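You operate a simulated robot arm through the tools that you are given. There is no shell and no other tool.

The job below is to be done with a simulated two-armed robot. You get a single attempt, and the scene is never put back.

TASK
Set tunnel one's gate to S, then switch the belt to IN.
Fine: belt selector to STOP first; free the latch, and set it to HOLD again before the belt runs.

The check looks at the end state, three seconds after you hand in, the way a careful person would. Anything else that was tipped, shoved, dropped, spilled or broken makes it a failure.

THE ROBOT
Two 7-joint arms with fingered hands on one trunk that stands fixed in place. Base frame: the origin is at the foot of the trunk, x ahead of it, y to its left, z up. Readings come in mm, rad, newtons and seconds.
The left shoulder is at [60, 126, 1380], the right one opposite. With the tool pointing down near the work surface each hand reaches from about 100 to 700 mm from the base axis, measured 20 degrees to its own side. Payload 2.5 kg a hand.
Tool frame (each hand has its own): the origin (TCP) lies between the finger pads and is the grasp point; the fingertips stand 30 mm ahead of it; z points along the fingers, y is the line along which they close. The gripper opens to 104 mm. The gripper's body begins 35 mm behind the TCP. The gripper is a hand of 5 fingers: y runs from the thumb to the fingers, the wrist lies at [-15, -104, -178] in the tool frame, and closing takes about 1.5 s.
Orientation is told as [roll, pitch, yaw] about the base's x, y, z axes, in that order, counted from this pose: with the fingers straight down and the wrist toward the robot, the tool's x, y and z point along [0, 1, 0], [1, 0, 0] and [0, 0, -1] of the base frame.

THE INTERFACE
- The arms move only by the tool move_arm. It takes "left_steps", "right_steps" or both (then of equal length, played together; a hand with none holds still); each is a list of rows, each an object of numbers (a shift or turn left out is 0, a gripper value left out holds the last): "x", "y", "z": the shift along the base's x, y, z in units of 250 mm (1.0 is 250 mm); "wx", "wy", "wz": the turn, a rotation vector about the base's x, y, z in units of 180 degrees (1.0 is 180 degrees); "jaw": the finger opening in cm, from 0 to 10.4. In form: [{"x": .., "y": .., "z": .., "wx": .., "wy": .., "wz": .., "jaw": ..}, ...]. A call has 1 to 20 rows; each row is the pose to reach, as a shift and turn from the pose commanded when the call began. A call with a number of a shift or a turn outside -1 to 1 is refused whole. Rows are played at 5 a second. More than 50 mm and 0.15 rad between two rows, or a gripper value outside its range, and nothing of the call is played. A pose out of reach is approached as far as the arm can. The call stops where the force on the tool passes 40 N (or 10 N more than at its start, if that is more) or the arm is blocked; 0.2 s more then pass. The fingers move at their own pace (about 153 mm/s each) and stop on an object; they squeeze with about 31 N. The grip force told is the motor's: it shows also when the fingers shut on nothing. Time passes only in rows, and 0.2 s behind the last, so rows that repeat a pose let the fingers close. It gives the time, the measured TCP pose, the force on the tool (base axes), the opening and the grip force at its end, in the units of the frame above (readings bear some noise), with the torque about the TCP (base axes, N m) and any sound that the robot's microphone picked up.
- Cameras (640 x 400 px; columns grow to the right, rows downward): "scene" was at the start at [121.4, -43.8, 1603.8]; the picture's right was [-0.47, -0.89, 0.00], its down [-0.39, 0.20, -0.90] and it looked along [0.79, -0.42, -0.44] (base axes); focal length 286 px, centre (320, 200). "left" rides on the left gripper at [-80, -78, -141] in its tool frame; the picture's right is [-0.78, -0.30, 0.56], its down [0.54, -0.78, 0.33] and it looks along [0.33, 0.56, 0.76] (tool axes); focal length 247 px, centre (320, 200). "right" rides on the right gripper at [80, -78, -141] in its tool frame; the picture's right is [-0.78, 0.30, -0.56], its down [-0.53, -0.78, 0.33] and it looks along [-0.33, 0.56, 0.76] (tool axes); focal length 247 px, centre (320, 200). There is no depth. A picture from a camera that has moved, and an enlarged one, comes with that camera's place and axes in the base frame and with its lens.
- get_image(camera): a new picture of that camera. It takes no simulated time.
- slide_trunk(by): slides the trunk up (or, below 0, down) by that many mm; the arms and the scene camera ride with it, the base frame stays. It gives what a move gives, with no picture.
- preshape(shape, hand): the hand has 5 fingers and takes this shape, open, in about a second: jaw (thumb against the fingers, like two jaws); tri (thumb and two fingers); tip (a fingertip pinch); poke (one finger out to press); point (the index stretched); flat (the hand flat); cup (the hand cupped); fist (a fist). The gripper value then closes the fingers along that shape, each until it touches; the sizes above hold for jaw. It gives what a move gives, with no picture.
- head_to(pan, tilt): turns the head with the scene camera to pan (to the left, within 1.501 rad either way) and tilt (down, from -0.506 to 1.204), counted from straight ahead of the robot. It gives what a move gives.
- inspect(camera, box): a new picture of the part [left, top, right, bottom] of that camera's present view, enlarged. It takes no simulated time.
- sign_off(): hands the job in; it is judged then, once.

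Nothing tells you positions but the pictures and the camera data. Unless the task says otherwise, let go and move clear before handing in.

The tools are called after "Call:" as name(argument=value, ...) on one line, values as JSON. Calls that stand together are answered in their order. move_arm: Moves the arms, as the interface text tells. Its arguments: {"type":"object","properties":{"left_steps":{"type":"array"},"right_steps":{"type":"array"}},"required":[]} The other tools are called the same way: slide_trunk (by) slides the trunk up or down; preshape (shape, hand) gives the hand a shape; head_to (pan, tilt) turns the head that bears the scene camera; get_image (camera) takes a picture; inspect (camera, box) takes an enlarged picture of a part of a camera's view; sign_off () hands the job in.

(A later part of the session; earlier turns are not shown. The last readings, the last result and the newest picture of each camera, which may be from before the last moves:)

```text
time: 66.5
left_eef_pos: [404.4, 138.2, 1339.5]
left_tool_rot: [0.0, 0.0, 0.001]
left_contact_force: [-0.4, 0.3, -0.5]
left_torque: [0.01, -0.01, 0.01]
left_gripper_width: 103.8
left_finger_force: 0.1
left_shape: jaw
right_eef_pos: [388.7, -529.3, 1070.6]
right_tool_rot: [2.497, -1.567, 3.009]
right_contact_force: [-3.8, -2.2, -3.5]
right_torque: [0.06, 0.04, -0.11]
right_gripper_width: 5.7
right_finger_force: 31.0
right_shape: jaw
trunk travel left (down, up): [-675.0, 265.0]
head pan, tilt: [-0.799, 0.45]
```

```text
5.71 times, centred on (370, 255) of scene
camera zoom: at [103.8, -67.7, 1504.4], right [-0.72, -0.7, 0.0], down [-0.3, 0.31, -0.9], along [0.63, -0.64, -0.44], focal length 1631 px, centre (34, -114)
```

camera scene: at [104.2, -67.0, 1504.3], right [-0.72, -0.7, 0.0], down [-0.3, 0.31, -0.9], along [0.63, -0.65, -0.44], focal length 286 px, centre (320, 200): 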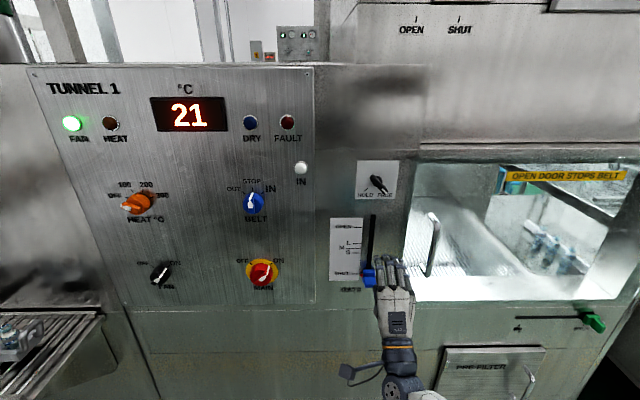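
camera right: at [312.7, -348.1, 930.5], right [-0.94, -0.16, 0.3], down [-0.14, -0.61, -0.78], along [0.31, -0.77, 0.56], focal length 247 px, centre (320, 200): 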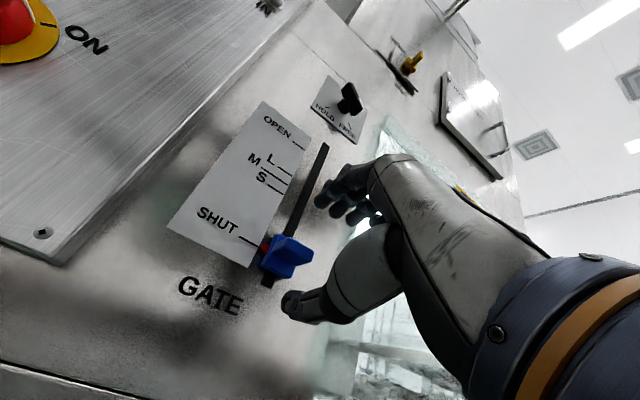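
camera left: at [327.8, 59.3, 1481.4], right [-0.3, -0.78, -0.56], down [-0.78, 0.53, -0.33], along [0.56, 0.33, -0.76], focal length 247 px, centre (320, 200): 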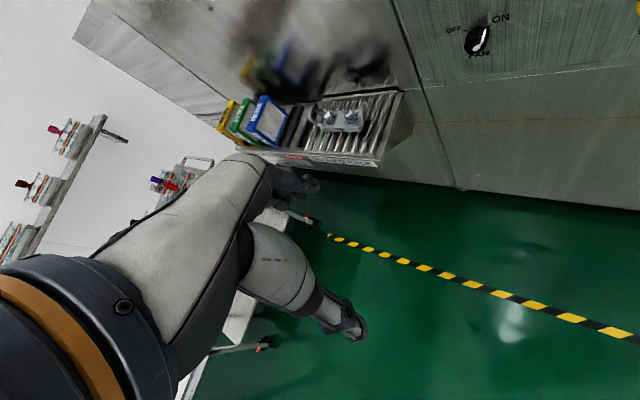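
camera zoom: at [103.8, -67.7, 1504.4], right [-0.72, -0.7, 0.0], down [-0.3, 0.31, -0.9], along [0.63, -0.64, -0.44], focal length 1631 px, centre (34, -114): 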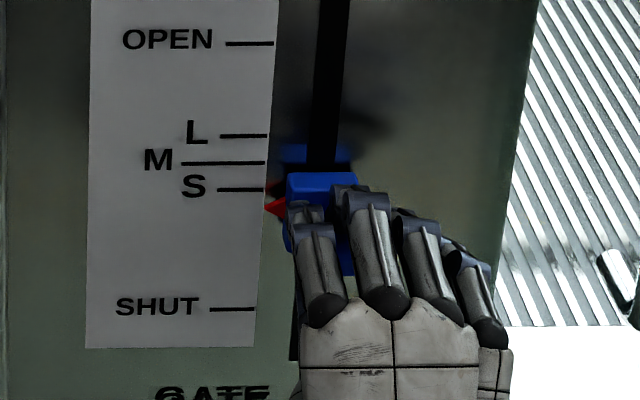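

The pointer is about 5 mm below S after allowing for parallax. I'll lift 4.5 mm and re-check.

Call:
move_arm(right_steps=[{"z": 0.009}, {"z": 0.018}, {"z": 0.018}, {"z": 0.018}])

Call:
inspect(camera="right", box=[240, 160, 360, 270])

Call:
inspect(camera="scene", box=[350, 235, 390, 275])

```text
time: 67.5
left_eef_pos: [405.1, 137.9, 1338.6]
left_tool_rot: [0.001, -0.001, 0.001]
left_contact_force: [0.6, 0.3, -0.2]
left_torque: [-0.01, 0.01, -0.01]
left_gripper_width: 103.7
left_finger_force: 0.0
left_shape: jaw
right_eef_pos: [389.3, -529.8, 1073.1]
right_tool_rot: [0.243, -1.568, -1.022]
right_contact_force: [-6.7, -0.2, -7.2]
right_torque: [0.12, 0.1, -0.12]
right_gripper_width: 5.7
right_finger_force: 31.2
right_shape: jaw
trunk travel left (down, up): [-675.0, 265.0]
head pan, tilt: [-0.799, 0.45]
```

```text
3.64 times, centred on (300, 215) of right
camera zoom: at [345.1, -372.6, 996.5], right [-0.94, -0.16, 0.3], down [-0.14, -0.61, -0.78], along [0.31, -0.77, 0.55], focal length 898 px, centre (393, 146)
```

zoom: 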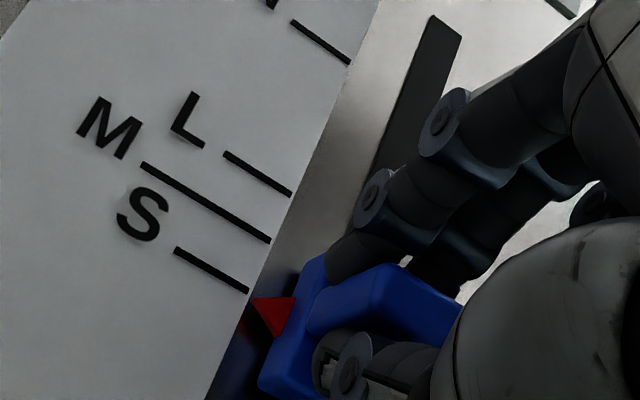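

```text
10.00 times, centred on (370, 255) of scene
camera zoom: at [103.8, -68.0, 1504.3], right [-0.72, -0.7, 0.0], down [-0.3, 0.31, -0.9], along [0.63, -0.64, -0.44], focal length 2855 px, centre (-180, -350)
```

zoom: 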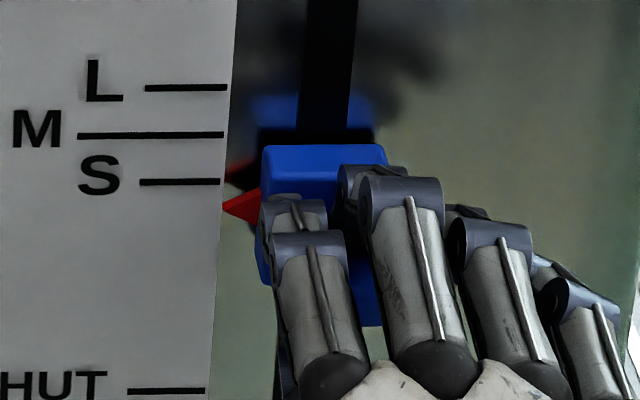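

Both views say about 3.2 mm remains. I'll lift 3.4 mm.

Call:
move_arm(right_steps=[{"z": 0.007}, {"z": 0.0136}, {"z": 0.0136}, {"z": 0.0136}])

Call:
inspect(camera="right", box=[240, 160, 360, 270])

Call:
inspect(camera="scene", box=[350, 235, 390, 275])

```text
time: 68.5
left_eef_pos: [405.7, 138.9, 1339.5]
left_tool_rot: [-0.002, 0.0, -0.001]
left_contact_force: [0.2, -0.3, -0.1]
left_torque: [0.01, -0.02, -0.02]
left_gripper_width: 103.5
left_finger_force: 0.0
left_shape: jaw
right_eef_pos: [389.1, -528.9, 1076.3]
right_tool_rot: [-0.074, -1.569, -0.7]
right_contact_force: [-5.3, 2.8, -8.1]
right_torque: [0.15, 0.1, -0.03]
right_gripper_width: 6.0
right_finger_force: 30.8
right_shape: jaw
trunk travel left (down, up): [-675.0, 265.0]
head pan, tilt: [-0.799, 0.45]
```

```text
3.64 times, centred on (300, 215) of right
camera zoom: at [344.8, -373.0, 999.4], right [-0.94, -0.16, 0.3], down [-0.14, -0.61, -0.78], along [0.31, -0.77, 0.55], focal length 898 px, centre (393, 146)
```

zoom: 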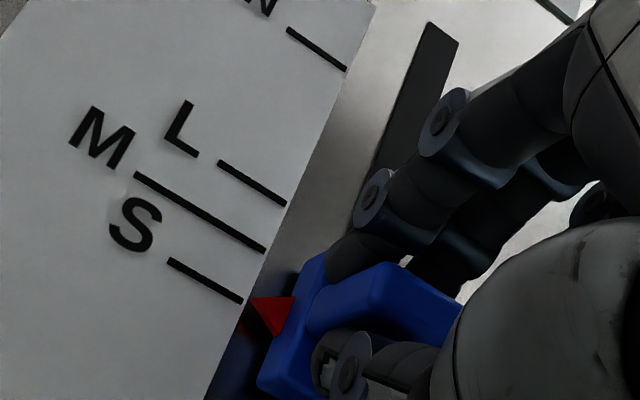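

```text
10.00 times, centred on (370, 255) of scene
camera zoom: at [104.0, -67.3, 1504.3], right [-0.72, -0.7, 0.0], down [-0.3, 0.31, -0.9], along [0.63, -0.65, -0.44], focal length 2855 px, centre (-180, -350)
```

zoom: 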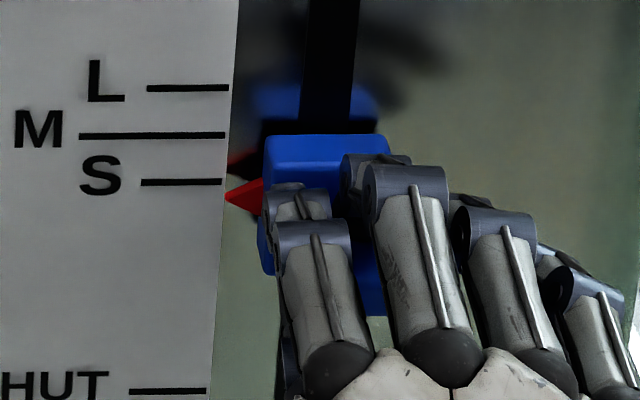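

The pointer now reads S in both views, to within about a millimetre. I'll open the fingers slightly, with the thumb still below as a catch, to see whether the slider stays put.

Call:
move_arm(right_steps=[{"jaw": 1.5}, {"jaw": 2.5}, {"jaw": 3}, {"jaw": 3}, {"jaw": 3}, {"jaw": 3}, {"jaw": 3}])

Call:
inspect(camera="right", box=[240, 160, 360, 270])

Call:
inspect(camera="scene", box=[350, 235, 390, 275])

```text
time: 70.1
left_eef_pos: [405.2, 139.9, 1339.4]
left_tool_rot: [0.0, -0.001, 0.0]
left_contact_force: [-0.2, 0.9, -0.4]
left_torque: [0.0, 0.01, -0.02]
left_gripper_width: 103.4
left_finger_force: 0.2
left_shape: jaw
right_eef_pos: [390.1, -531.3, 1076.8]
right_tool_rot: [-0.068, -1.569, -0.708]
right_contact_force: [-0.4, 0.2, 0.6]
right_torque: [0.02, -0.02, -0.01]
right_gripper_width: 29.4
right_finger_force: 0.0
right_shape: jaw
trunk travel left (down, up): [-675.0, 265.0]
head pan, tilt: [-0.799, 0.45]
```

```text
3.64 times, centred on (300, 215) of right
camera zoom: at [345.0, -373.1, 999.6], right [-0.94, -0.16, 0.3], down [-0.14, -0.61, -0.78], along [0.31, -0.77, 0.55], focal length 898 px, centre (393, 146)
```

zoom: 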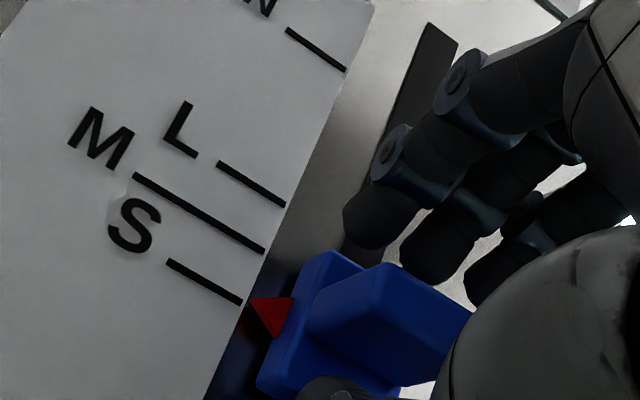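

```text
10.00 times, centred on (370, 255) of scene
camera zoom: at [104.2, -67.0, 1504.3], right [-0.72, -0.7, 0.0], down [-0.3, 0.31, -0.9], along [0.63, -0.65, -0.44], focal length 2855 px, centre (-180, -350)
```

zoom: 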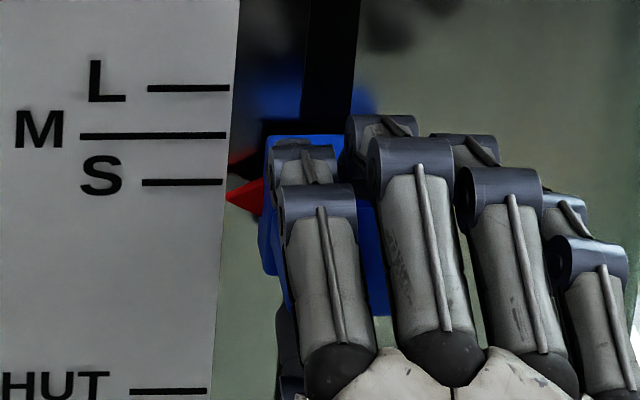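

The slider stays at S by itself. I'll open wider and back straight away from it.

Call:
move_arm(right_steps=[{"jaw": 5}, {"jaw": 7}, {"jaw": 7}, {"x": -0.04, "y": 0.0392}, {"x": -0.08, "y": 0.0784}, {"x": -0.12, "y": 0.1176}, {"x": -0.16, "y": 0.1567}, {"x": -0.16, "y": 0.1567}])

Call:
get_image(camera="right")

Call:
inspect(camera="right", box=[180, 150, 330, 300])

Call:
get_image(camera="scene")

```text
time: 71.9
left_eef_pos: [405.7, 139.7, 1339.1]
left_tool_rot: [0.0, 0.001, 0.0]
left_contact_force: [0.0, -0.4, 0.1]
left_torque: [0.05, 0.01, 0.03]
left_gripper_width: 103.6
left_finger_force: 0.0
left_shape: jaw
right_eef_pos: [351.0, -491.4, 1076.9]
right_tool_rot: [0.645, -1.571, -1.424]
right_contact_force: [-0.5, -0.1, -0.1]
right_torque: [-0.01, 0.02, 0.01]
right_gripper_width: 69.7
right_finger_force: 0.1
right_shape: jaw
trunk travel left (down, up): [-675.0, 265.0]
head pan, tilt: [-0.799, 0.45]
```

```text
taken
camera right: at [305.9, -334.6, 1000.5], right [-0.94, -0.16, 0.3], down [-0.14, -0.61, -0.78], along [0.31, -0.77, 0.56], focal length 247 px, centre (320, 200)
```

right: 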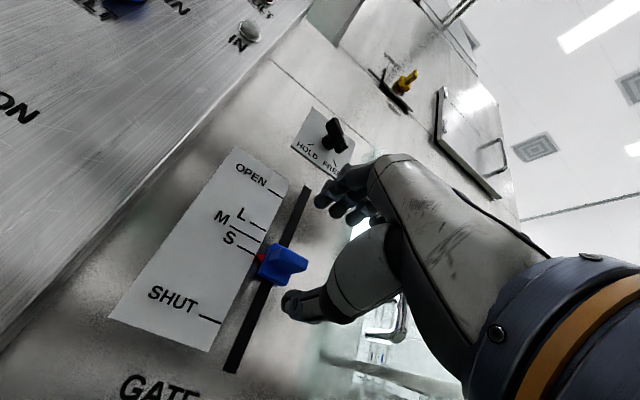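

```text
2.67 times, centred on (255, 225) of right
camera zoom: at [305.9, -334.6, 1000.5], right [-0.94, -0.16, 0.3], down [-0.14, -0.61, -0.78], along [0.31, -0.77, 0.56], focal length 659 px, centre (493, 133)
```

zoom: 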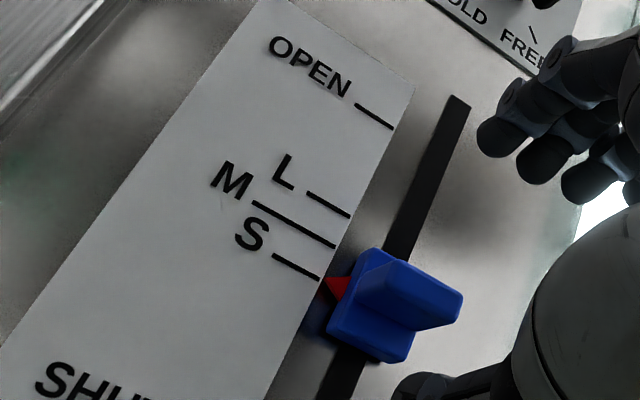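

```text
taken
camera scene: at [104.3, -67.0, 1504.3], right [-0.72, -0.7, 0.0], down [-0.3, 0.31, -0.9], along [0.63, -0.65, -0.44], focal length 286 px, centre (320, 200)
```

scene: 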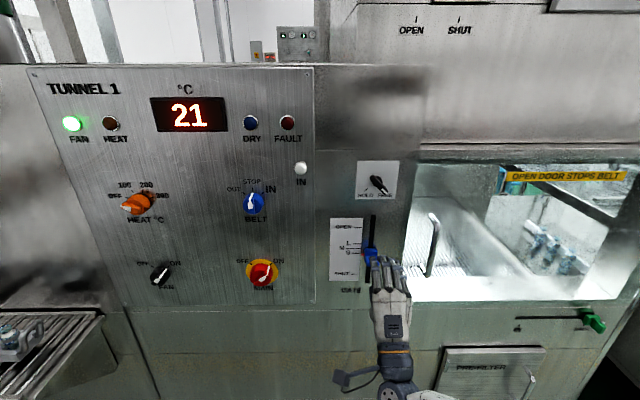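

The gate reads S with the same pointer-to-tick relation it had at SHUT. Next the latch must go back to HOLD; I'll try pushing the bar round with one stretched finger, so let me see the "point" shape first.

Call:
preshape(hand="right", shape="point")

Call:
get_image(camera="right")

Call:
inspect(camera="scene", box=[330, 220, 430, 380])

Call:
preshape(hand="right", shape="poke")

Call:
get_image(camera="right")

Call:
inspect(camera="scene", box=[330, 220, 430, 380])

```text
time: 72.8
left_eef_pos: [404.8, 140.2, 1338.8]
left_tool_rot: [-0.001, 0.0, -0.001]
left_contact_force: [0.2, 1.3, -0.2]
left_torque: [0.01, -0.01, -0.01]
left_gripper_width: 103.5
left_finger_force: 0.1
left_shape: jaw
right_eef_pos: [350.7, -490.3, 1077.1]
right_tool_rot: [0.06, -1.569, -0.835]
right_contact_force: [0.2, 0.0, -0.1]
right_torque: [-0.01, 0.02, -0.02]
right_gripper_width: 96.2
right_finger_force: 0.0
right_shape: point
trunk travel left (down, up): [-675.0, 265.0]
head pan, tilt: [-0.799, 0.45]
```

```text
taken
camera right: at [306.0, -334.7, 1000.4], right [-0.94, -0.16, 0.3], down [-0.14, -0.61, -0.78], along [0.31, -0.77, 0.56], focal length 247 px, centre (320, 200)
```

right: 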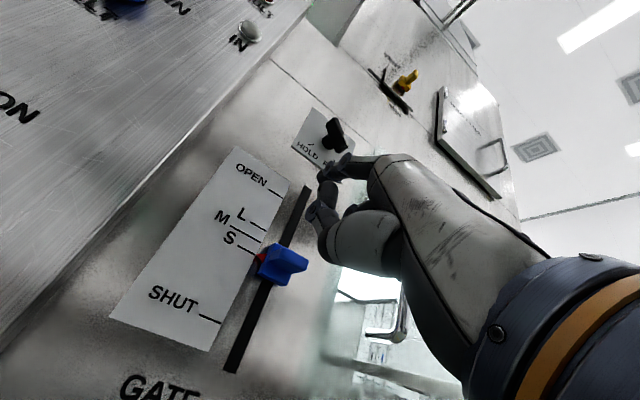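

```text
2.50 times, centred on (380, 300) of scene
camera zoom: at [104.2, -67.0, 1504.3], right [-0.72, -0.7, 0.0], down [-0.3, 0.31, -0.9], along [0.63, -0.65, -0.44], focal length 714 px, centre (170, -50)
```

zoom: 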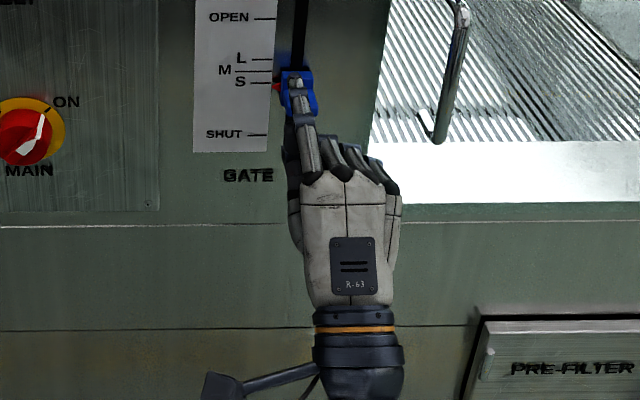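

```text
time: 73.7
left_eef_pos: [404.4, 140.1, 1339.0]
left_tool_rot: [0.001, 0.0, 0.0]
left_contact_force: [0.4, -0.1, 0.2]
left_torque: [0.02, 0.02, -0.01]
left_gripper_width: 103.8
left_finger_force: 0.0
left_shape: jaw
right_eef_pos: [350.2, -491.0, 1077.6]
right_tool_rot: [0.005, -1.568, -0.78]
right_contact_force: [-0.1, -0.4, -0.4]
right_torque: [-0.02, 0.01, -0.02]
right_gripper_width: 0.0
right_finger_force: 0.0
right_shape: poke
trunk travel left (down, up): [-675.0, 265.0]
head pan, tilt: [-0.799, 0.45]
```

```text
taken
camera right: at [306.0, -334.7, 1000.4], right [-0.94, -0.16, 0.3], down [-0.14, -0.61, -0.78], along [0.31, -0.77, 0.56], focal length 247 px, centre (320, 200)
```

right: 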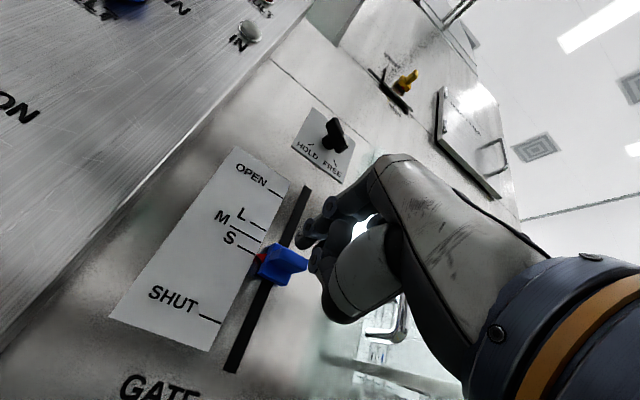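

```text
2.50 times, centred on (380, 300) of scene
camera zoom: at [104.2, -67.0, 1504.3], right [-0.72, -0.7, 0.0], down [-0.3, 0.31, -0.9], along [0.63, -0.65, -0.44], focal length 714 px, centre (170, -50)
```

zoom: 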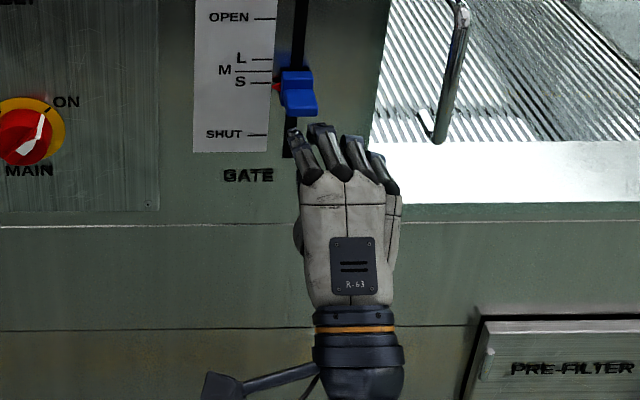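

Pushing with one finger would be imprecise, so I'll use the same grip-and-turn method as before. I'll restore the jaw shape and raise the trunk, which gives the arm more natural room at the latch's height.

Call:
preshape(hand="right", shape="jaw")

Call:
slide_trunk(by=140)

Call:
head_to(pan=-0.8, tilt=0.6)

Call:
get_image(camera="scene")

Call:
get_image(camera="right")

```text
time: 74.6
left_eef_pos: [407.0, 139.1, 1340.6]
left_tool_rot: [0.001, 0.0, 0.0]
left_contact_force: [-1.2, 0.2, -0.1]
left_torque: [-0.02, -0.02, 0.02]
left_gripper_width: 103.7
left_finger_force: 0.1
left_shape: jaw
right_eef_pos: [351.2, -491.0, 1077.0]
right_tool_rot: [0.062, -1.568, -0.838]
right_contact_force: [-0.4, -0.7, -0.1]
right_torque: [0.0, -0.01, 0.02]
right_gripper_width: 103.8
right_finger_force: 0.0
right_shape: jaw
trunk travel left (down, up): [-675.0, 265.0]
head pan, tilt: [-0.799, 0.45]
```

```text
time: 76.3
left_eef_pos: [406.1, 139.0, 1478.6]
left_tool_rot: [0.001, 0.002, 0.0]
left_contact_force: [-0.4, -1.1, -0.6]
left_torque: [-0.02, 0.02, 0.0]
left_gripper_width: 103.6
left_finger_force: 0.1
left_shape: jaw
right_eef_pos: [351.2, -489.8, 1217.7]
right_tool_rot: [0.075, -1.568, -0.852]
right_contact_force: [0.0, 0.4, -0.1]
right_torque: [0.01, 0.0, -0.01]
right_gripper_width: 103.9
right_finger_force: 0.1
right_shape: jaw
trunk travel left (down, up): [-815.0, 125.0]
head pan, tilt: [-0.799, 0.45]
```

```text
time: 77.0
left_eef_pos: [405.6, 139.4, 1478.9]
left_tool_rot: [-0.002, 0.0, -0.001]
left_contact_force: [-0.2, 0.1, -0.4]
left_torque: [0.0, 0.02, -0.01]
left_gripper_width: 104.0
left_finger_force: 0.1
left_shape: jaw
right_eef_pos: [350.6, -491.0, 1217.6]
right_tool_rot: [-0.026, -1.57, -0.751]
right_contact_force: [0.5, 0.2, -0.8]
right_torque: [-0.03, 0.0, -0.01]
right_gripper_width: 103.8
right_finger_force: 0.0
right_shape: jaw
trunk travel left (down, up): [-815.0, 125.0]
head pan, tilt: [-0.799, 0.6]
```

```text
taken
camera scene: at [101.7, -64.4, 1630.8], right [-0.72, -0.7, 0.0], down [-0.39, 0.4, -0.83], along [0.58, -0.59, -0.56], focal length 286 px, centre (320, 200)
```

scene: 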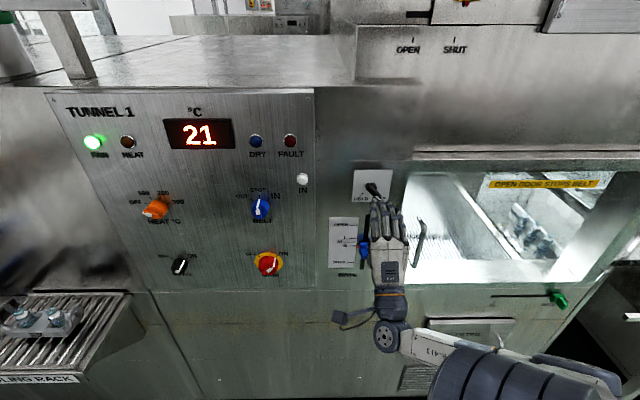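

```text
taken
camera right: at [306.0, -334.7, 1140.4], right [-0.94, -0.16, 0.3], down [-0.14, -0.61, -0.78], along [0.31, -0.77, 0.56], focal length 247 px, centre (320, 200)
```

right: 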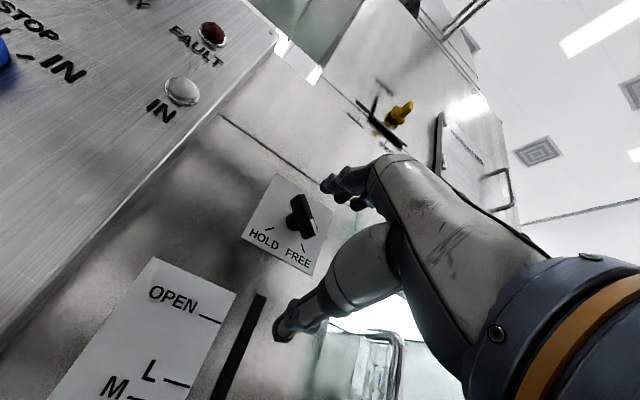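

I'll rotate the hand 45° clockwise so it closes across the bar at FREE, while moving up in front of the latch axis.

Call:
move_arm(right_steps=[{"x": -0.0003, "y": -0.0046, "z": 0.0265, "wx": 0.0223, "wy": -0.0219, "jaw": 7}, {"x": -0.0006, "y": -0.0092, "z": 0.053, "wx": 0.0447, "wy": -0.0437}, {"x": -0.0009, "y": -0.0138, "z": 0.0795, "wx": 0.067, "wy": -0.0656}, {"x": -0.0012, "y": -0.0184, "z": 0.106, "wx": 0.0894, "wy": -0.0875}, {"x": -0.0015, "y": -0.023, "z": 0.1325, "wx": 0.1117, "wy": -0.1093}, {"x": -0.0018, "y": -0.0276, "z": 0.159, "wx": 0.134, "wy": -0.1312}, {"x": -0.0021, "y": -0.0322, "z": 0.1855, "wx": 0.1564, "wy": -0.153}, {"x": -0.0024, "y": -0.0368, "z": 0.212, "wx": 0.1787, "wy": -0.1749}, {"x": -0.0024, "y": -0.0368, "z": 0.212, "wx": 0.1787, "wy": -0.1749}])

Call:
get_image(camera="scene")

Call:
get_image(camera="right")

Call:
inspect(camera="right", box=[220, 200, 380, 330])

```text
time: 79.0
left_eef_pos: [405.9, 139.8, 1478.6]
left_tool_rot: [0.001, 0.001, 0.0]
left_contact_force: [-0.6, 0.6, -0.5]
left_torque: [0.0, -0.01, 0.02]
left_gripper_width: 103.6
left_finger_force: 0.0
left_shape: jaw
right_eef_pos: [348.7, -501.4, 1271.4]
right_tool_rot: [1.568, -0.783, -2.344]
right_contact_force: [-0.1, 0.1, 0.3]
right_torque: [-0.02, 0.01, -0.01]
right_gripper_width: 70.5
right_finger_force: 0.2
right_shape: jaw
trunk travel left (down, up): [-815.0, 125.0]
head pan, tilt: [-0.799, 0.6]
```

```text
taken
camera scene: at [101.7, -64.6, 1630.8], right [-0.72, -0.7, 0.0], down [-0.39, 0.41, -0.83], along [0.58, -0.59, -0.56], focal length 286 px, centre (320, 200)
```

scene: 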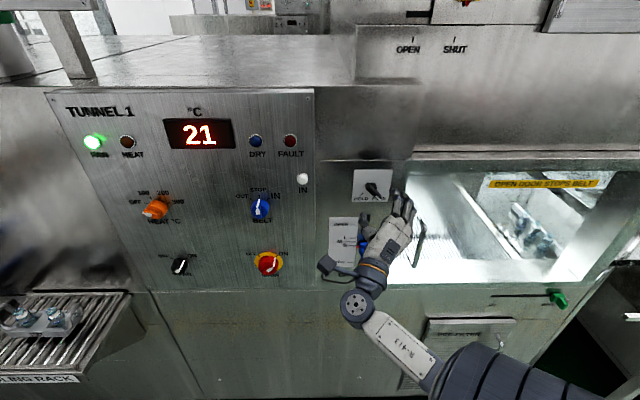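

```text
taken
camera right: at [326.9, -322.5, 1273.3], right [-0.93, -0.15, -0.34], down [0.36, -0.11, -0.93], along [0.1, -0.98, 0.15], focal length 247 px, centre (320, 200)
```

right: 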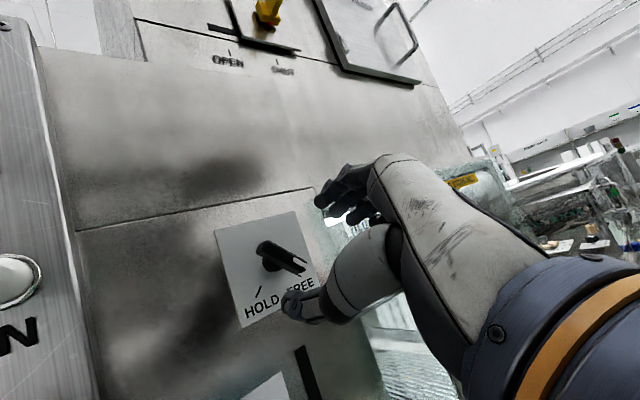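

```text
3.08 times, centred on (300, 265) of right
camera zoom: at [326.9, -322.5, 1273.3], right [-0.93, -0.15, -0.34], down [0.36, -0.11, -0.93], along [0.1, -0.98, 0.15], focal length 760 px, centre (382, 0)
```

zoom: 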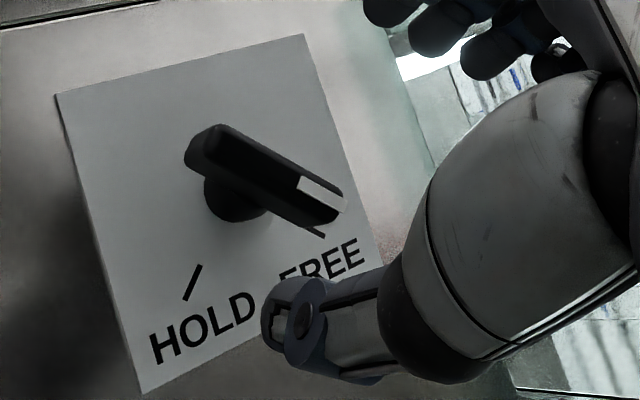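

The bar is aligned with the hand and centered. I'll advance 56 mm to the same depth that gripped it before.

Call:
move_arm(right_steps=[{"x": 0.04, "y": -0.0393}, {"x": 0.08, "y": -0.0785}, {"x": 0.12, "y": -0.1178}, {"x": 0.16, "y": -0.157}, {"x": 0.16, "y": -0.157}])

Call:
inspect(camera="right", box=[250, 180, 370, 300])

```text
time: 80.2
left_eef_pos: [405.4, 139.7, 1479.3]
left_tool_rot: [-0.001, 0.0, -0.001]
left_contact_force: [-0.2, -0.2, 0.6]
left_torque: [-0.03, 0.0, 0.01]
left_gripper_width: 103.7
left_finger_force: 0.1
left_shape: jaw
right_eef_pos: [390.0, -538.8, 1271.5]
right_tool_rot: [1.568, -0.785, -2.343]
right_contact_force: [0.1, -0.3, -0.2]
right_torque: [0.01, -0.03, 0.0]
right_gripper_width: 70.1
right_finger_force: 0.1
right_shape: jaw
trunk travel left (down, up): [-815.0, 125.0]
head pan, tilt: [-0.799, 0.6]
```

```text
3.33 times, centred on (310, 240) of right
camera zoom: at [366.5, -361.1, 1273.9], right [-0.93, -0.15, -0.34], down [0.36, -0.11, -0.93], along [0.1, -0.98, 0.15], focal length 823 px, centre (353, 67)
```

zoom: 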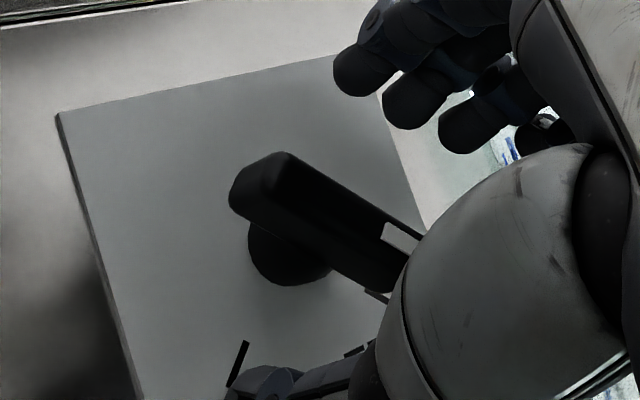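

The bar lies between the pads, parallel to the fingers. I'll close on it.

Call:
move_arm(right_steps=[{"jaw": 5}, {"jaw": 3.5}, {"jaw": 2.5}, {"jaw": 1.8}, {"jaw": 1.2}, {"jaw": 0.6}, {"jaw": 0}, {"jaw": 0}, {"jaw": 0}])

Call:
inspect(camera="right", box=[250, 180, 370, 300])

```text
time: 82.2
left_eef_pos: [405.2, 138.8, 1479.3]
left_tool_rot: [-0.001, 0.001, 0.0]
left_contact_force: [0.4, 0.4, 0.3]
left_torque: [0.0, -0.02, -0.02]
left_gripper_width: 103.8
left_finger_force: 0.1
left_shape: jaw
right_eef_pos: [389.3, -539.1, 1269.6]
right_tool_rot: [1.566, -0.784, -2.34]
right_contact_force: [-0.8, 4.0, -3.9]
right_torque: [0.11, 0.08, 0.14]
right_gripper_width: 5.3
right_finger_force: 30.9
right_shape: jaw
trunk travel left (down, up): [-815.0, 125.0]
head pan, tilt: [-0.799, 0.6]
```

```text
3.33 times, centred on (310, 240) of right
camera zoom: at [366.5, -360.4, 1273.4], right [-0.93, -0.15, -0.34], down [0.35, -0.11, -0.93], along [0.1, -0.98, 0.15], focal length 823 px, centre (353, 67)
```

zoom: 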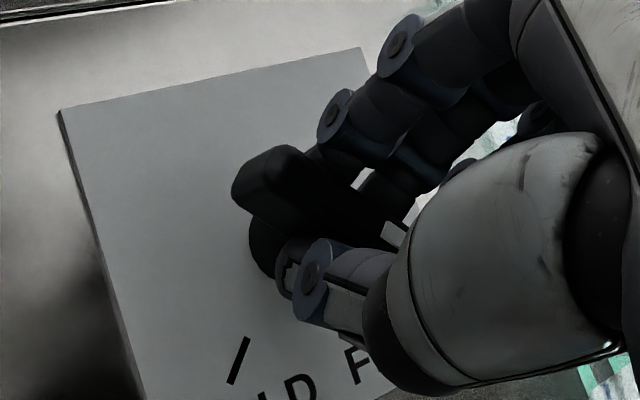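

The bar is gripped at FREE. I'll turn it 45° clockwise first, then check.

Call:
move_arm(right_steps=[{"wx": 0.0223, "wy": -0.0219}, {"wx": 0.0447, "wy": -0.0437}, {"wx": 0.067, "wy": -0.0656}, {"wx": 0.0894, "wy": -0.0875}, {"wx": 0.1117, "wy": -0.1093}, {"wx": 0.134, "wy": -0.1312}, {"wx": 0.1564, "wy": -0.153}, {"wx": 0.1787, "wy": -0.1749}, {"wx": 0.1787, "wy": -0.1749}])

Call:
inspect(camera="right", box=[250, 180, 370, 300])

Call:
get_image(camera="scene")

```text
time: 84.2
left_eef_pos: [406.3, 140.5, 1480.4]
left_tool_rot: [-0.001, 0.0, -0.002]
left_contact_force: [-0.6, -0.6, -0.5]
left_torque: [0.0, 0.01, 0.01]
left_gripper_width: 103.6
left_finger_force: 0.1
left_shape: jaw
right_eef_pos: [388.7, -539.5, 1269.8]
right_tool_rot: [1.568, 0.002, -2.345]
right_contact_force: [-4.2, 5.7, -5.1]
right_torque: [0.08, 0.05, 0.11]
right_gripper_width: 5.2
right_finger_force: 30.7
right_shape: jaw
trunk travel left (down, up): [-815.0, 125.0]
head pan, tilt: [-0.799, 0.6]
```

```text
3.33 times, centred on (310, 240) of right
camera zoom: at [342.9, -384.9, 1351.3], right [-0.61, 0.18, -0.77], down [0.78, 0.33, -0.53], along [0.16, -0.93, -0.34], focal length 823 px, centre (353, 67)
```

zoom: 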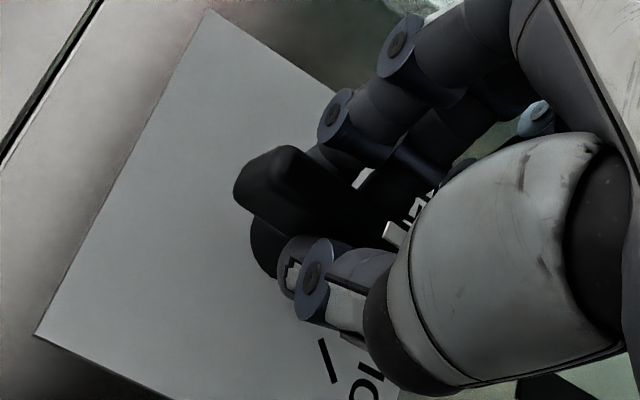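

```text
taken
camera scene: at [101.6, -64.1, 1630.8], right [-0.72, -0.7, 0.0], down [-0.39, 0.4, -0.83], along [0.58, -0.59, -0.56], focal length 286 px, centre (320, 200)
```

scene: 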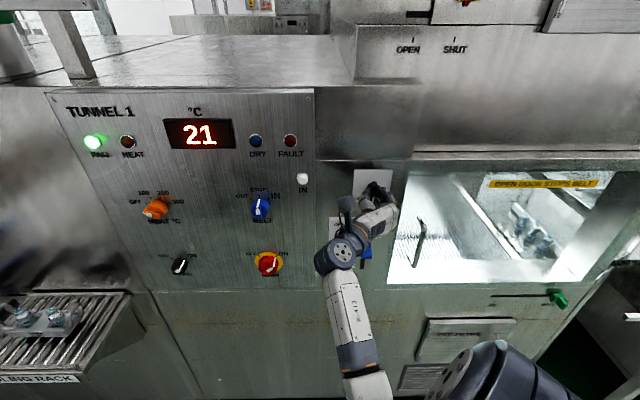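

The bar is turning smoothly with the hand, low forces. I'll continue the other 45° to HOLD.

Call:
move_arm(right_steps=[{"wx": 0.0223, "wy": -0.0219}, {"wx": 0.0447, "wy": -0.0437}, {"wx": 0.067, "wy": -0.0656}, {"wx": 0.0894, "wy": -0.0875}, {"wx": 0.1117, "wy": -0.1093}, {"wx": 0.134, "wy": -0.1312}, {"wx": 0.1564, "wy": -0.153}, {"wx": 0.1787, "wy": -0.1749}, {"wx": 0.1787, "wy": -0.1749}])

Call:
inspect(camera="right", box=[250, 180, 370, 300])

Call:
get_image(camera="scene")

```text
time: 86.2
left_eef_pos: [406.5, 140.1, 1478.7]
left_tool_rot: [0.0, 0.001, -0.001]
left_contact_force: [0.0, 0.0, 0.7]
left_torque: [0.01, -0.03, 0.02]
left_gripper_width: 103.6
left_finger_force: 0.1
left_shape: jaw
right_eef_pos: [390.5, -539.0, 1270.2]
right_tool_rot: [1.566, 0.786, -2.345]
right_contact_force: [-5.9, 9.0, -10.1]
right_torque: [0.09, 0.2, 0.06]
right_gripper_width: 5.7
right_finger_force: 30.9
right_shape: jaw
trunk travel left (down, up): [-815.0, 125.0]
head pan, tilt: [-0.799, 0.6]
```

```text
3.33 times, centred on (310, 240) of right
camera zoom: at [287.7, -441.8, 1382.9], right [-0.16, 0.63, -0.76], down [0.89, 0.43, 0.17], along [0.44, -0.64, -0.63], focal length 823 px, centre (353, 67)
```

zoom: 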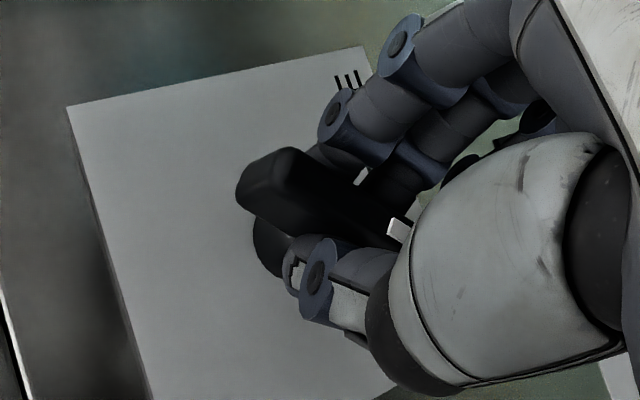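

```text
taken
camera scene: at [101.5, -63.6, 1630.8], right [-0.72, -0.7, 0.0], down [-0.39, 0.4, -0.83], along [0.58, -0.59, -0.56], focal length 286 px, centre (320, 200)
```

scene: 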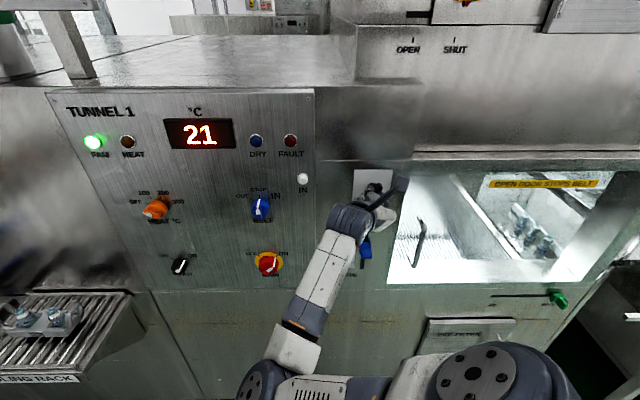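

The bar is at about HOLD. I'll add 3° to seat it firmly, then release and back off to check.

Call:
move_arm(right_steps=[{"wx": 0.006, "wy": -0.0058}, {"wx": 0.0119, "wy": -0.0117}, {"wx": 0.0119, "wy": -0.0117}])

Call:
move_arm(right_steps=[{"jaw": 2}, {"jaw": 5}, {"jaw": 7}, {"jaw": 7}, {"x": -0.04, "y": 0.0393, "jaw": 7}, {"x": -0.08, "y": 0.0785}, {"x": -0.12, "y": 0.1178}, {"x": -0.16, "y": 0.157}, {"x": -0.2, "y": 0.196}, {"x": -0.2, "y": 0.196}])

Call:
get_image(camera="right")

Call:
inspect(camera="right", box=[220, 180, 380, 310])

Call:
get_image(camera="scene")

```text
time: 87.0
left_eef_pos: [406.4, 140.0, 1478.7]
left_tool_rot: [0.001, 0.001, 0.0]
left_contact_force: [0.7, 0.6, -0.1]
left_torque: [0.02, 0.01, 0.02]
left_gripper_width: 103.7
left_finger_force: 0.1
left_shape: jaw
right_eef_pos: [389.6, -539.6, 1271.2]
right_tool_rot: [1.566, 0.84, -2.346]
right_contact_force: [-4.4, 7.1, -9.8]
right_torque: [0.06, 0.23, 0.08]
right_gripper_width: 5.6
right_finger_force: 30.1
right_shape: jaw
trunk travel left (down, up): [-815.0, 125.0]
head pan, tilt: [-0.799, 0.6]
```

```text
time: 89.4
left_eef_pos: [405.8, 139.9, 1478.5]
left_tool_rot: [-0.001, 0.0, -0.002]
left_contact_force: [0.1, 0.8, -0.3]
left_torque: [0.0, -0.01, -0.01]
left_gripper_width: 103.8
left_finger_force: 0.1
left_shape: jaw
right_eef_pos: [318.5, -526.6, 1314.8]
right_tool_rot: [1.71, 0.778, -2.323]
right_contact_force: [-0.4, -0.3, -0.1]
right_torque: [0.0, -0.03, 0.0]
right_gripper_width: 69.6
right_finger_force: 0.1
right_shape: jaw
trunk travel left (down, up): [-815.0, 125.0]
head pan, tilt: [-0.799, 0.6]
stopped in row 10 (right hand): the arm was blocked; the commanded pose is now the measured one
```

```text
taken
camera right: at [216.5, -413.8, 1412.3], right [-0.06, 0.58, -0.81], down [0.9, 0.38, 0.2], along [0.42, -0.72, -0.55], focal length 247 px, centre (320, 200)
```

right: 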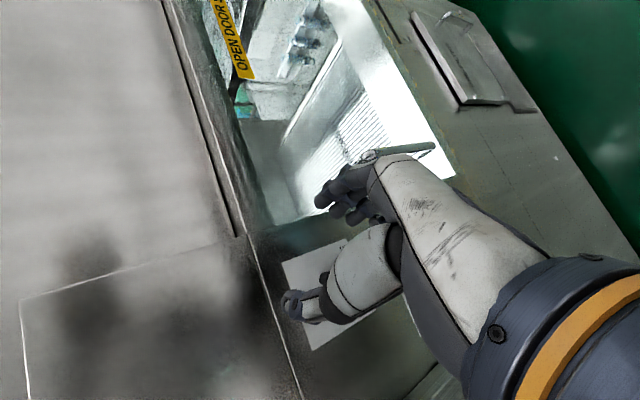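

```text
3.08 times, centred on (300, 245) of right
camera zoom: at [216.5, -413.8, 1412.3], right [-0.06, 0.58, -0.81], down [0.9, 0.38, 0.2], along [0.42, -0.72, -0.55], focal length 760 px, centre (382, 62)
```

zoom: 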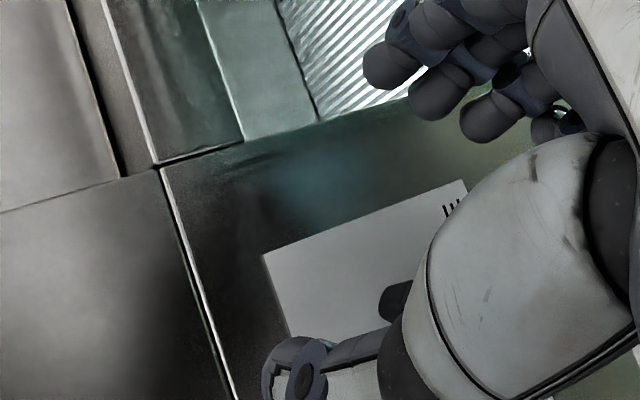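

```text
taken
camera scene: at [101.6, -64.6, 1630.8], right [-0.72, -0.7, 0.0], down [-0.39, 0.41, -0.83], along [0.58, -0.59, -0.56], focal length 286 px, centre (320, 200)
```

scene: 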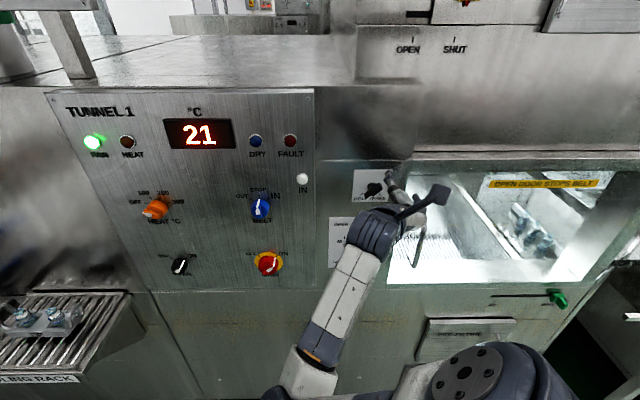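

The latch has been released; the arm ran into its limit again while retreating. I'll check the latch before moving on.

Call:
inspect(camera="scene", box=[335, 155, 415, 225])

Call:
inspect(camera="scene", box=[230, 160, 330, 290])

```text
5.71 times, centred on (375, 190) of scene
camera zoom: at [101.6, -64.6, 1630.8], right [-0.72, -0.7, 0.0], down [-0.39, 0.41, -0.83], along [0.58, -0.59, -0.56], focal length 1631 px, centre (6, 257)
```

zoom: 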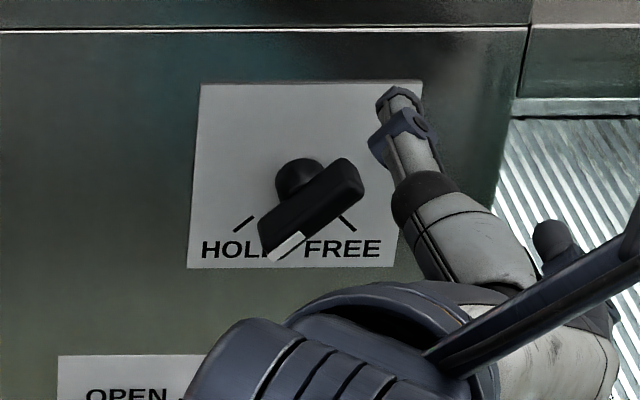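

```text
3.08 times, centred on (280, 225) of scene
camera zoom: at [101.6, -64.6, 1630.8], right [-0.72, -0.7, 0.0], down [-0.39, 0.41, -0.83], along [0.58, -0.59, -0.56], focal length 878 px, centre (443, 123)
```

zoom: 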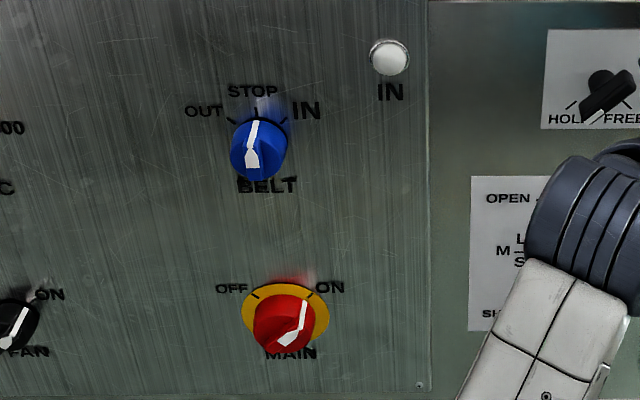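

The latch reads HOLD again. To free the elbow I'll roll the hand back counter-clockwise to the easy posture, well in front of the latch.

Call:
move_arm(right_steps=[{"x": 0.02, "y": -0.02, "wx": -0.0232, "wy": 0.0271, "wz": -0.0004}, {"x": 0.043, "y": -0.042, "wx": -0.0464, "wy": 0.0541, "wz": -0.0008}, {"x": 0.043, "y": -0.042, "wx": -0.0696, "wy": 0.0812, "wz": -0.0012}, {"x": 0.043, "y": -0.042, "wx": -0.0928, "wy": 0.1083, "wz": -0.0016}, {"x": 0.043, "y": -0.042, "wx": -0.116, "wy": 0.1354, "wz": -0.002}, {"x": 0.043, "y": -0.042, "wx": -0.1392, "wy": 0.1624, "wz": -0.0024}, {"x": 0.043, "y": -0.042, "wx": -0.1625, "wy": 0.1895, "wz": -0.0029}])

Call:
get_image(camera="scene")

```text
time: 91.2
left_eef_pos: [405.4, 139.3, 1479.1]
left_tool_rot: [-0.001, 0.0, 0.003]
left_contact_force: [0.0, 0.6, -0.5]
left_torque: [0.01, -0.03, -0.01]
left_gripper_width: 103.8
left_finger_force: 0.0
left_shape: jaw
right_eef_pos: [302.9, -563.5, 1352.6]
right_tool_rot: [1.712, -0.061, -2.445]
right_contact_force: [0.1, -0.3, 0.6]
right_torque: [-0.03, -0.01, -0.01]
right_gripper_width: 69.5
right_finger_force: 0.1
right_shape: jaw
trunk travel left (down, up): [-815.0, 125.0]
head pan, tilt: [-0.799, 0.6]
stopped in row 7 (right hand): the arm was blocked; the commanded pose is now the measured one
```

```text
taken
camera scene: at [101.7, -64.5, 1630.8], right [-0.72, -0.7, 0.0], down [-0.39, 0.4, -0.83], along [0.58, -0.59, -0.56], focal length 286 px, centre (320, 200)
```

scene: 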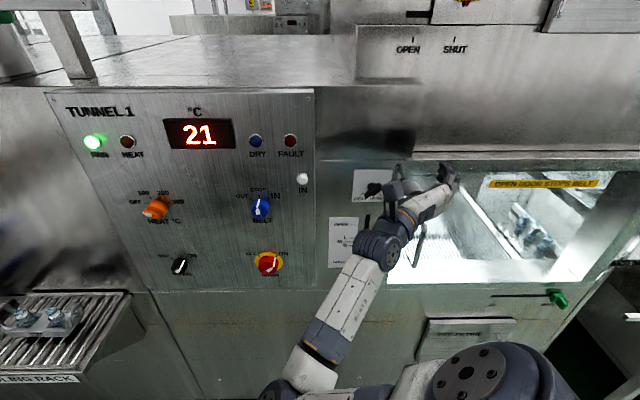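

The window at the right is a door with a protruding handle (around u≈242, z≈1180), which I must not touch. I'll move left and forward, up above the latch, where the arm has room to roll.

Call:
move_arm(right_steps=[{"x": 0.065, "y": -0.015, "z": -0.005}, {"x": 0.13, "y": 0.02, "z": -0.01}, {"x": 0.2, "y": 0.06, "z": -0.02}, {"x": 0.265, "y": 0.104, "z": -0.028}, {"x": 0.265, "y": 0.104, "z": -0.028}])

Call:
get_image(camera="scene")

Call:
get_image(camera="right")

```text
time: 92.4
left_eef_pos: [404.9, 139.4, 1477.6]
left_tool_rot: [-0.001, 0.002, -0.001]
left_contact_force: [-1.1, 0.2, 0.4]
left_torque: [0.0, 0.0, -0.03]
left_gripper_width: 103.5
left_finger_force: 0.0
left_shape: jaw
right_eef_pos: [361.0, -547.0, 1356.1]
right_tool_rot: [1.735, -0.052, -2.476]
right_contact_force: [-0.7, 1.0, -0.4]
right_torque: [0.0, 0.01, -0.01]
right_gripper_width: 69.8
right_finger_force: 0.0
right_shape: jaw
right hand out of reach, approached as far as the arm can: row 3, 4
trunk travel left (down, up): [-815.0, 125.0]
head pan, tilt: [-0.799, 0.6]
```

```text
taken
camera scene: at [101.5, -64.6, 1630.8], right [-0.72, -0.7, 0.0], down [-0.39, 0.41, -0.83], along [0.58, -0.59, -0.56], focal length 286 px, centre (320, 200)
```

scene: 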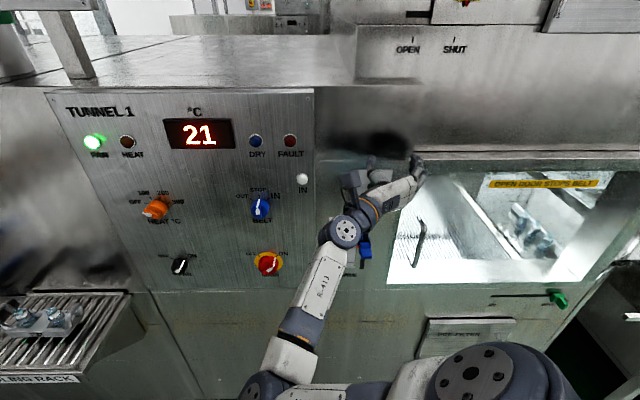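

```text
taken
camera right: at [329.3, -377.1, 1408.3], right [-0.53, 0.12, -0.84], down [0.85, 0.14, -0.51], along [0.05, -0.98, -0.18], focal length 247 px, centre (320, 200)
```

right: 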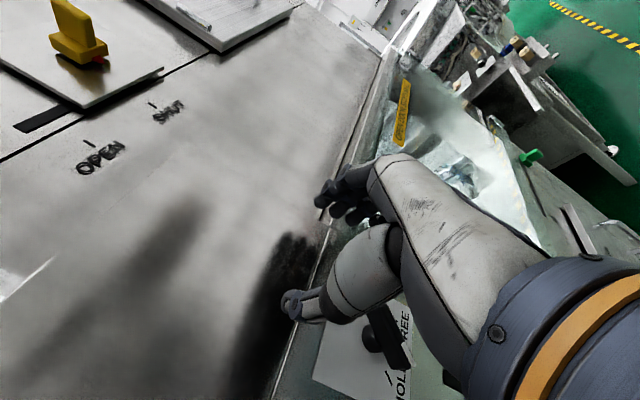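

I'll roll counter-clockwise here toward the easy posture.

Call:
move_arm(right_steps=[{"wx": -0.017, "wy": 0.0294, "wz": 0.0026}, {"wx": -0.034, "wy": 0.0589, "wz": 0.0051}, {"wx": -0.051, "wy": 0.0883, "wz": 0.0077}, {"wx": -0.0681, "wy": 0.1177, "wz": 0.0102}, {"wx": -0.0851, "wy": 0.1471, "wz": 0.0128}, {"wx": -0.1021, "wy": 0.1766, "wz": 0.0153}, {"wx": -0.1191, "wy": 0.206, "wz": 0.0179}, {"wx": -0.1191, "wy": 0.206, "wz": 0.0179}])

Call:
get_image(camera="scene")

Call:
get_image(camera="right")

```text
time: 94.2
left_eef_pos: [406.3, 139.3, 1480.2]
left_tool_rot: [0.001, 0.0, -0.001]
left_contact_force: [0.5, 0.2, -0.2]
left_torque: [-0.02, -0.01, 0.0]
left_gripper_width: 103.7
left_finger_force: 0.0
left_shape: jaw
right_eef_pos: [371.0, -537.0, 1342.4]
right_tool_rot: [1.508, -0.789, -2.292]
right_contact_force: [0.3, 0.1, -0.1]
right_torque: [0.02, 0.01, 0.04]
right_gripper_width: 70.0
right_finger_force: 0.0
right_shape: jaw
trunk travel left (down, up): [-815.0, 125.0]
head pan, tilt: [-0.799, 0.6]
```

```text
taken
camera scene: at [101.8, -64.4, 1630.8], right [-0.72, -0.7, 0.0], down [-0.39, 0.4, -0.83], along [0.58, -0.59, -0.56], focal length 286 px, centre (320, 200)
```

scene: 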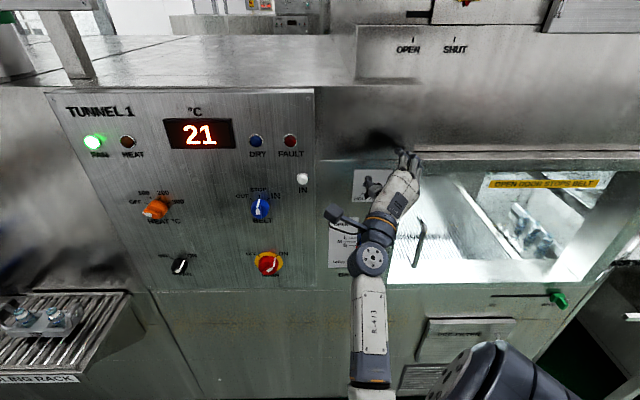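

```text
taken
camera right: at [346.3, -358.1, 1351.4], right [-0.94, -0.15, -0.31], down [0.33, -0.08, -0.94], along [0.12, -0.99, 0.12], focal length 247 px, centre (320, 200)
```

right: 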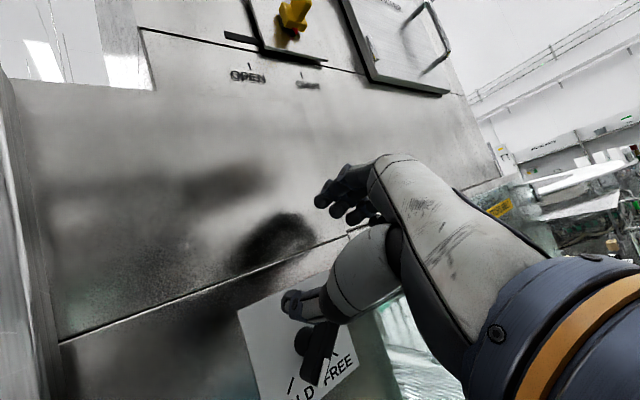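

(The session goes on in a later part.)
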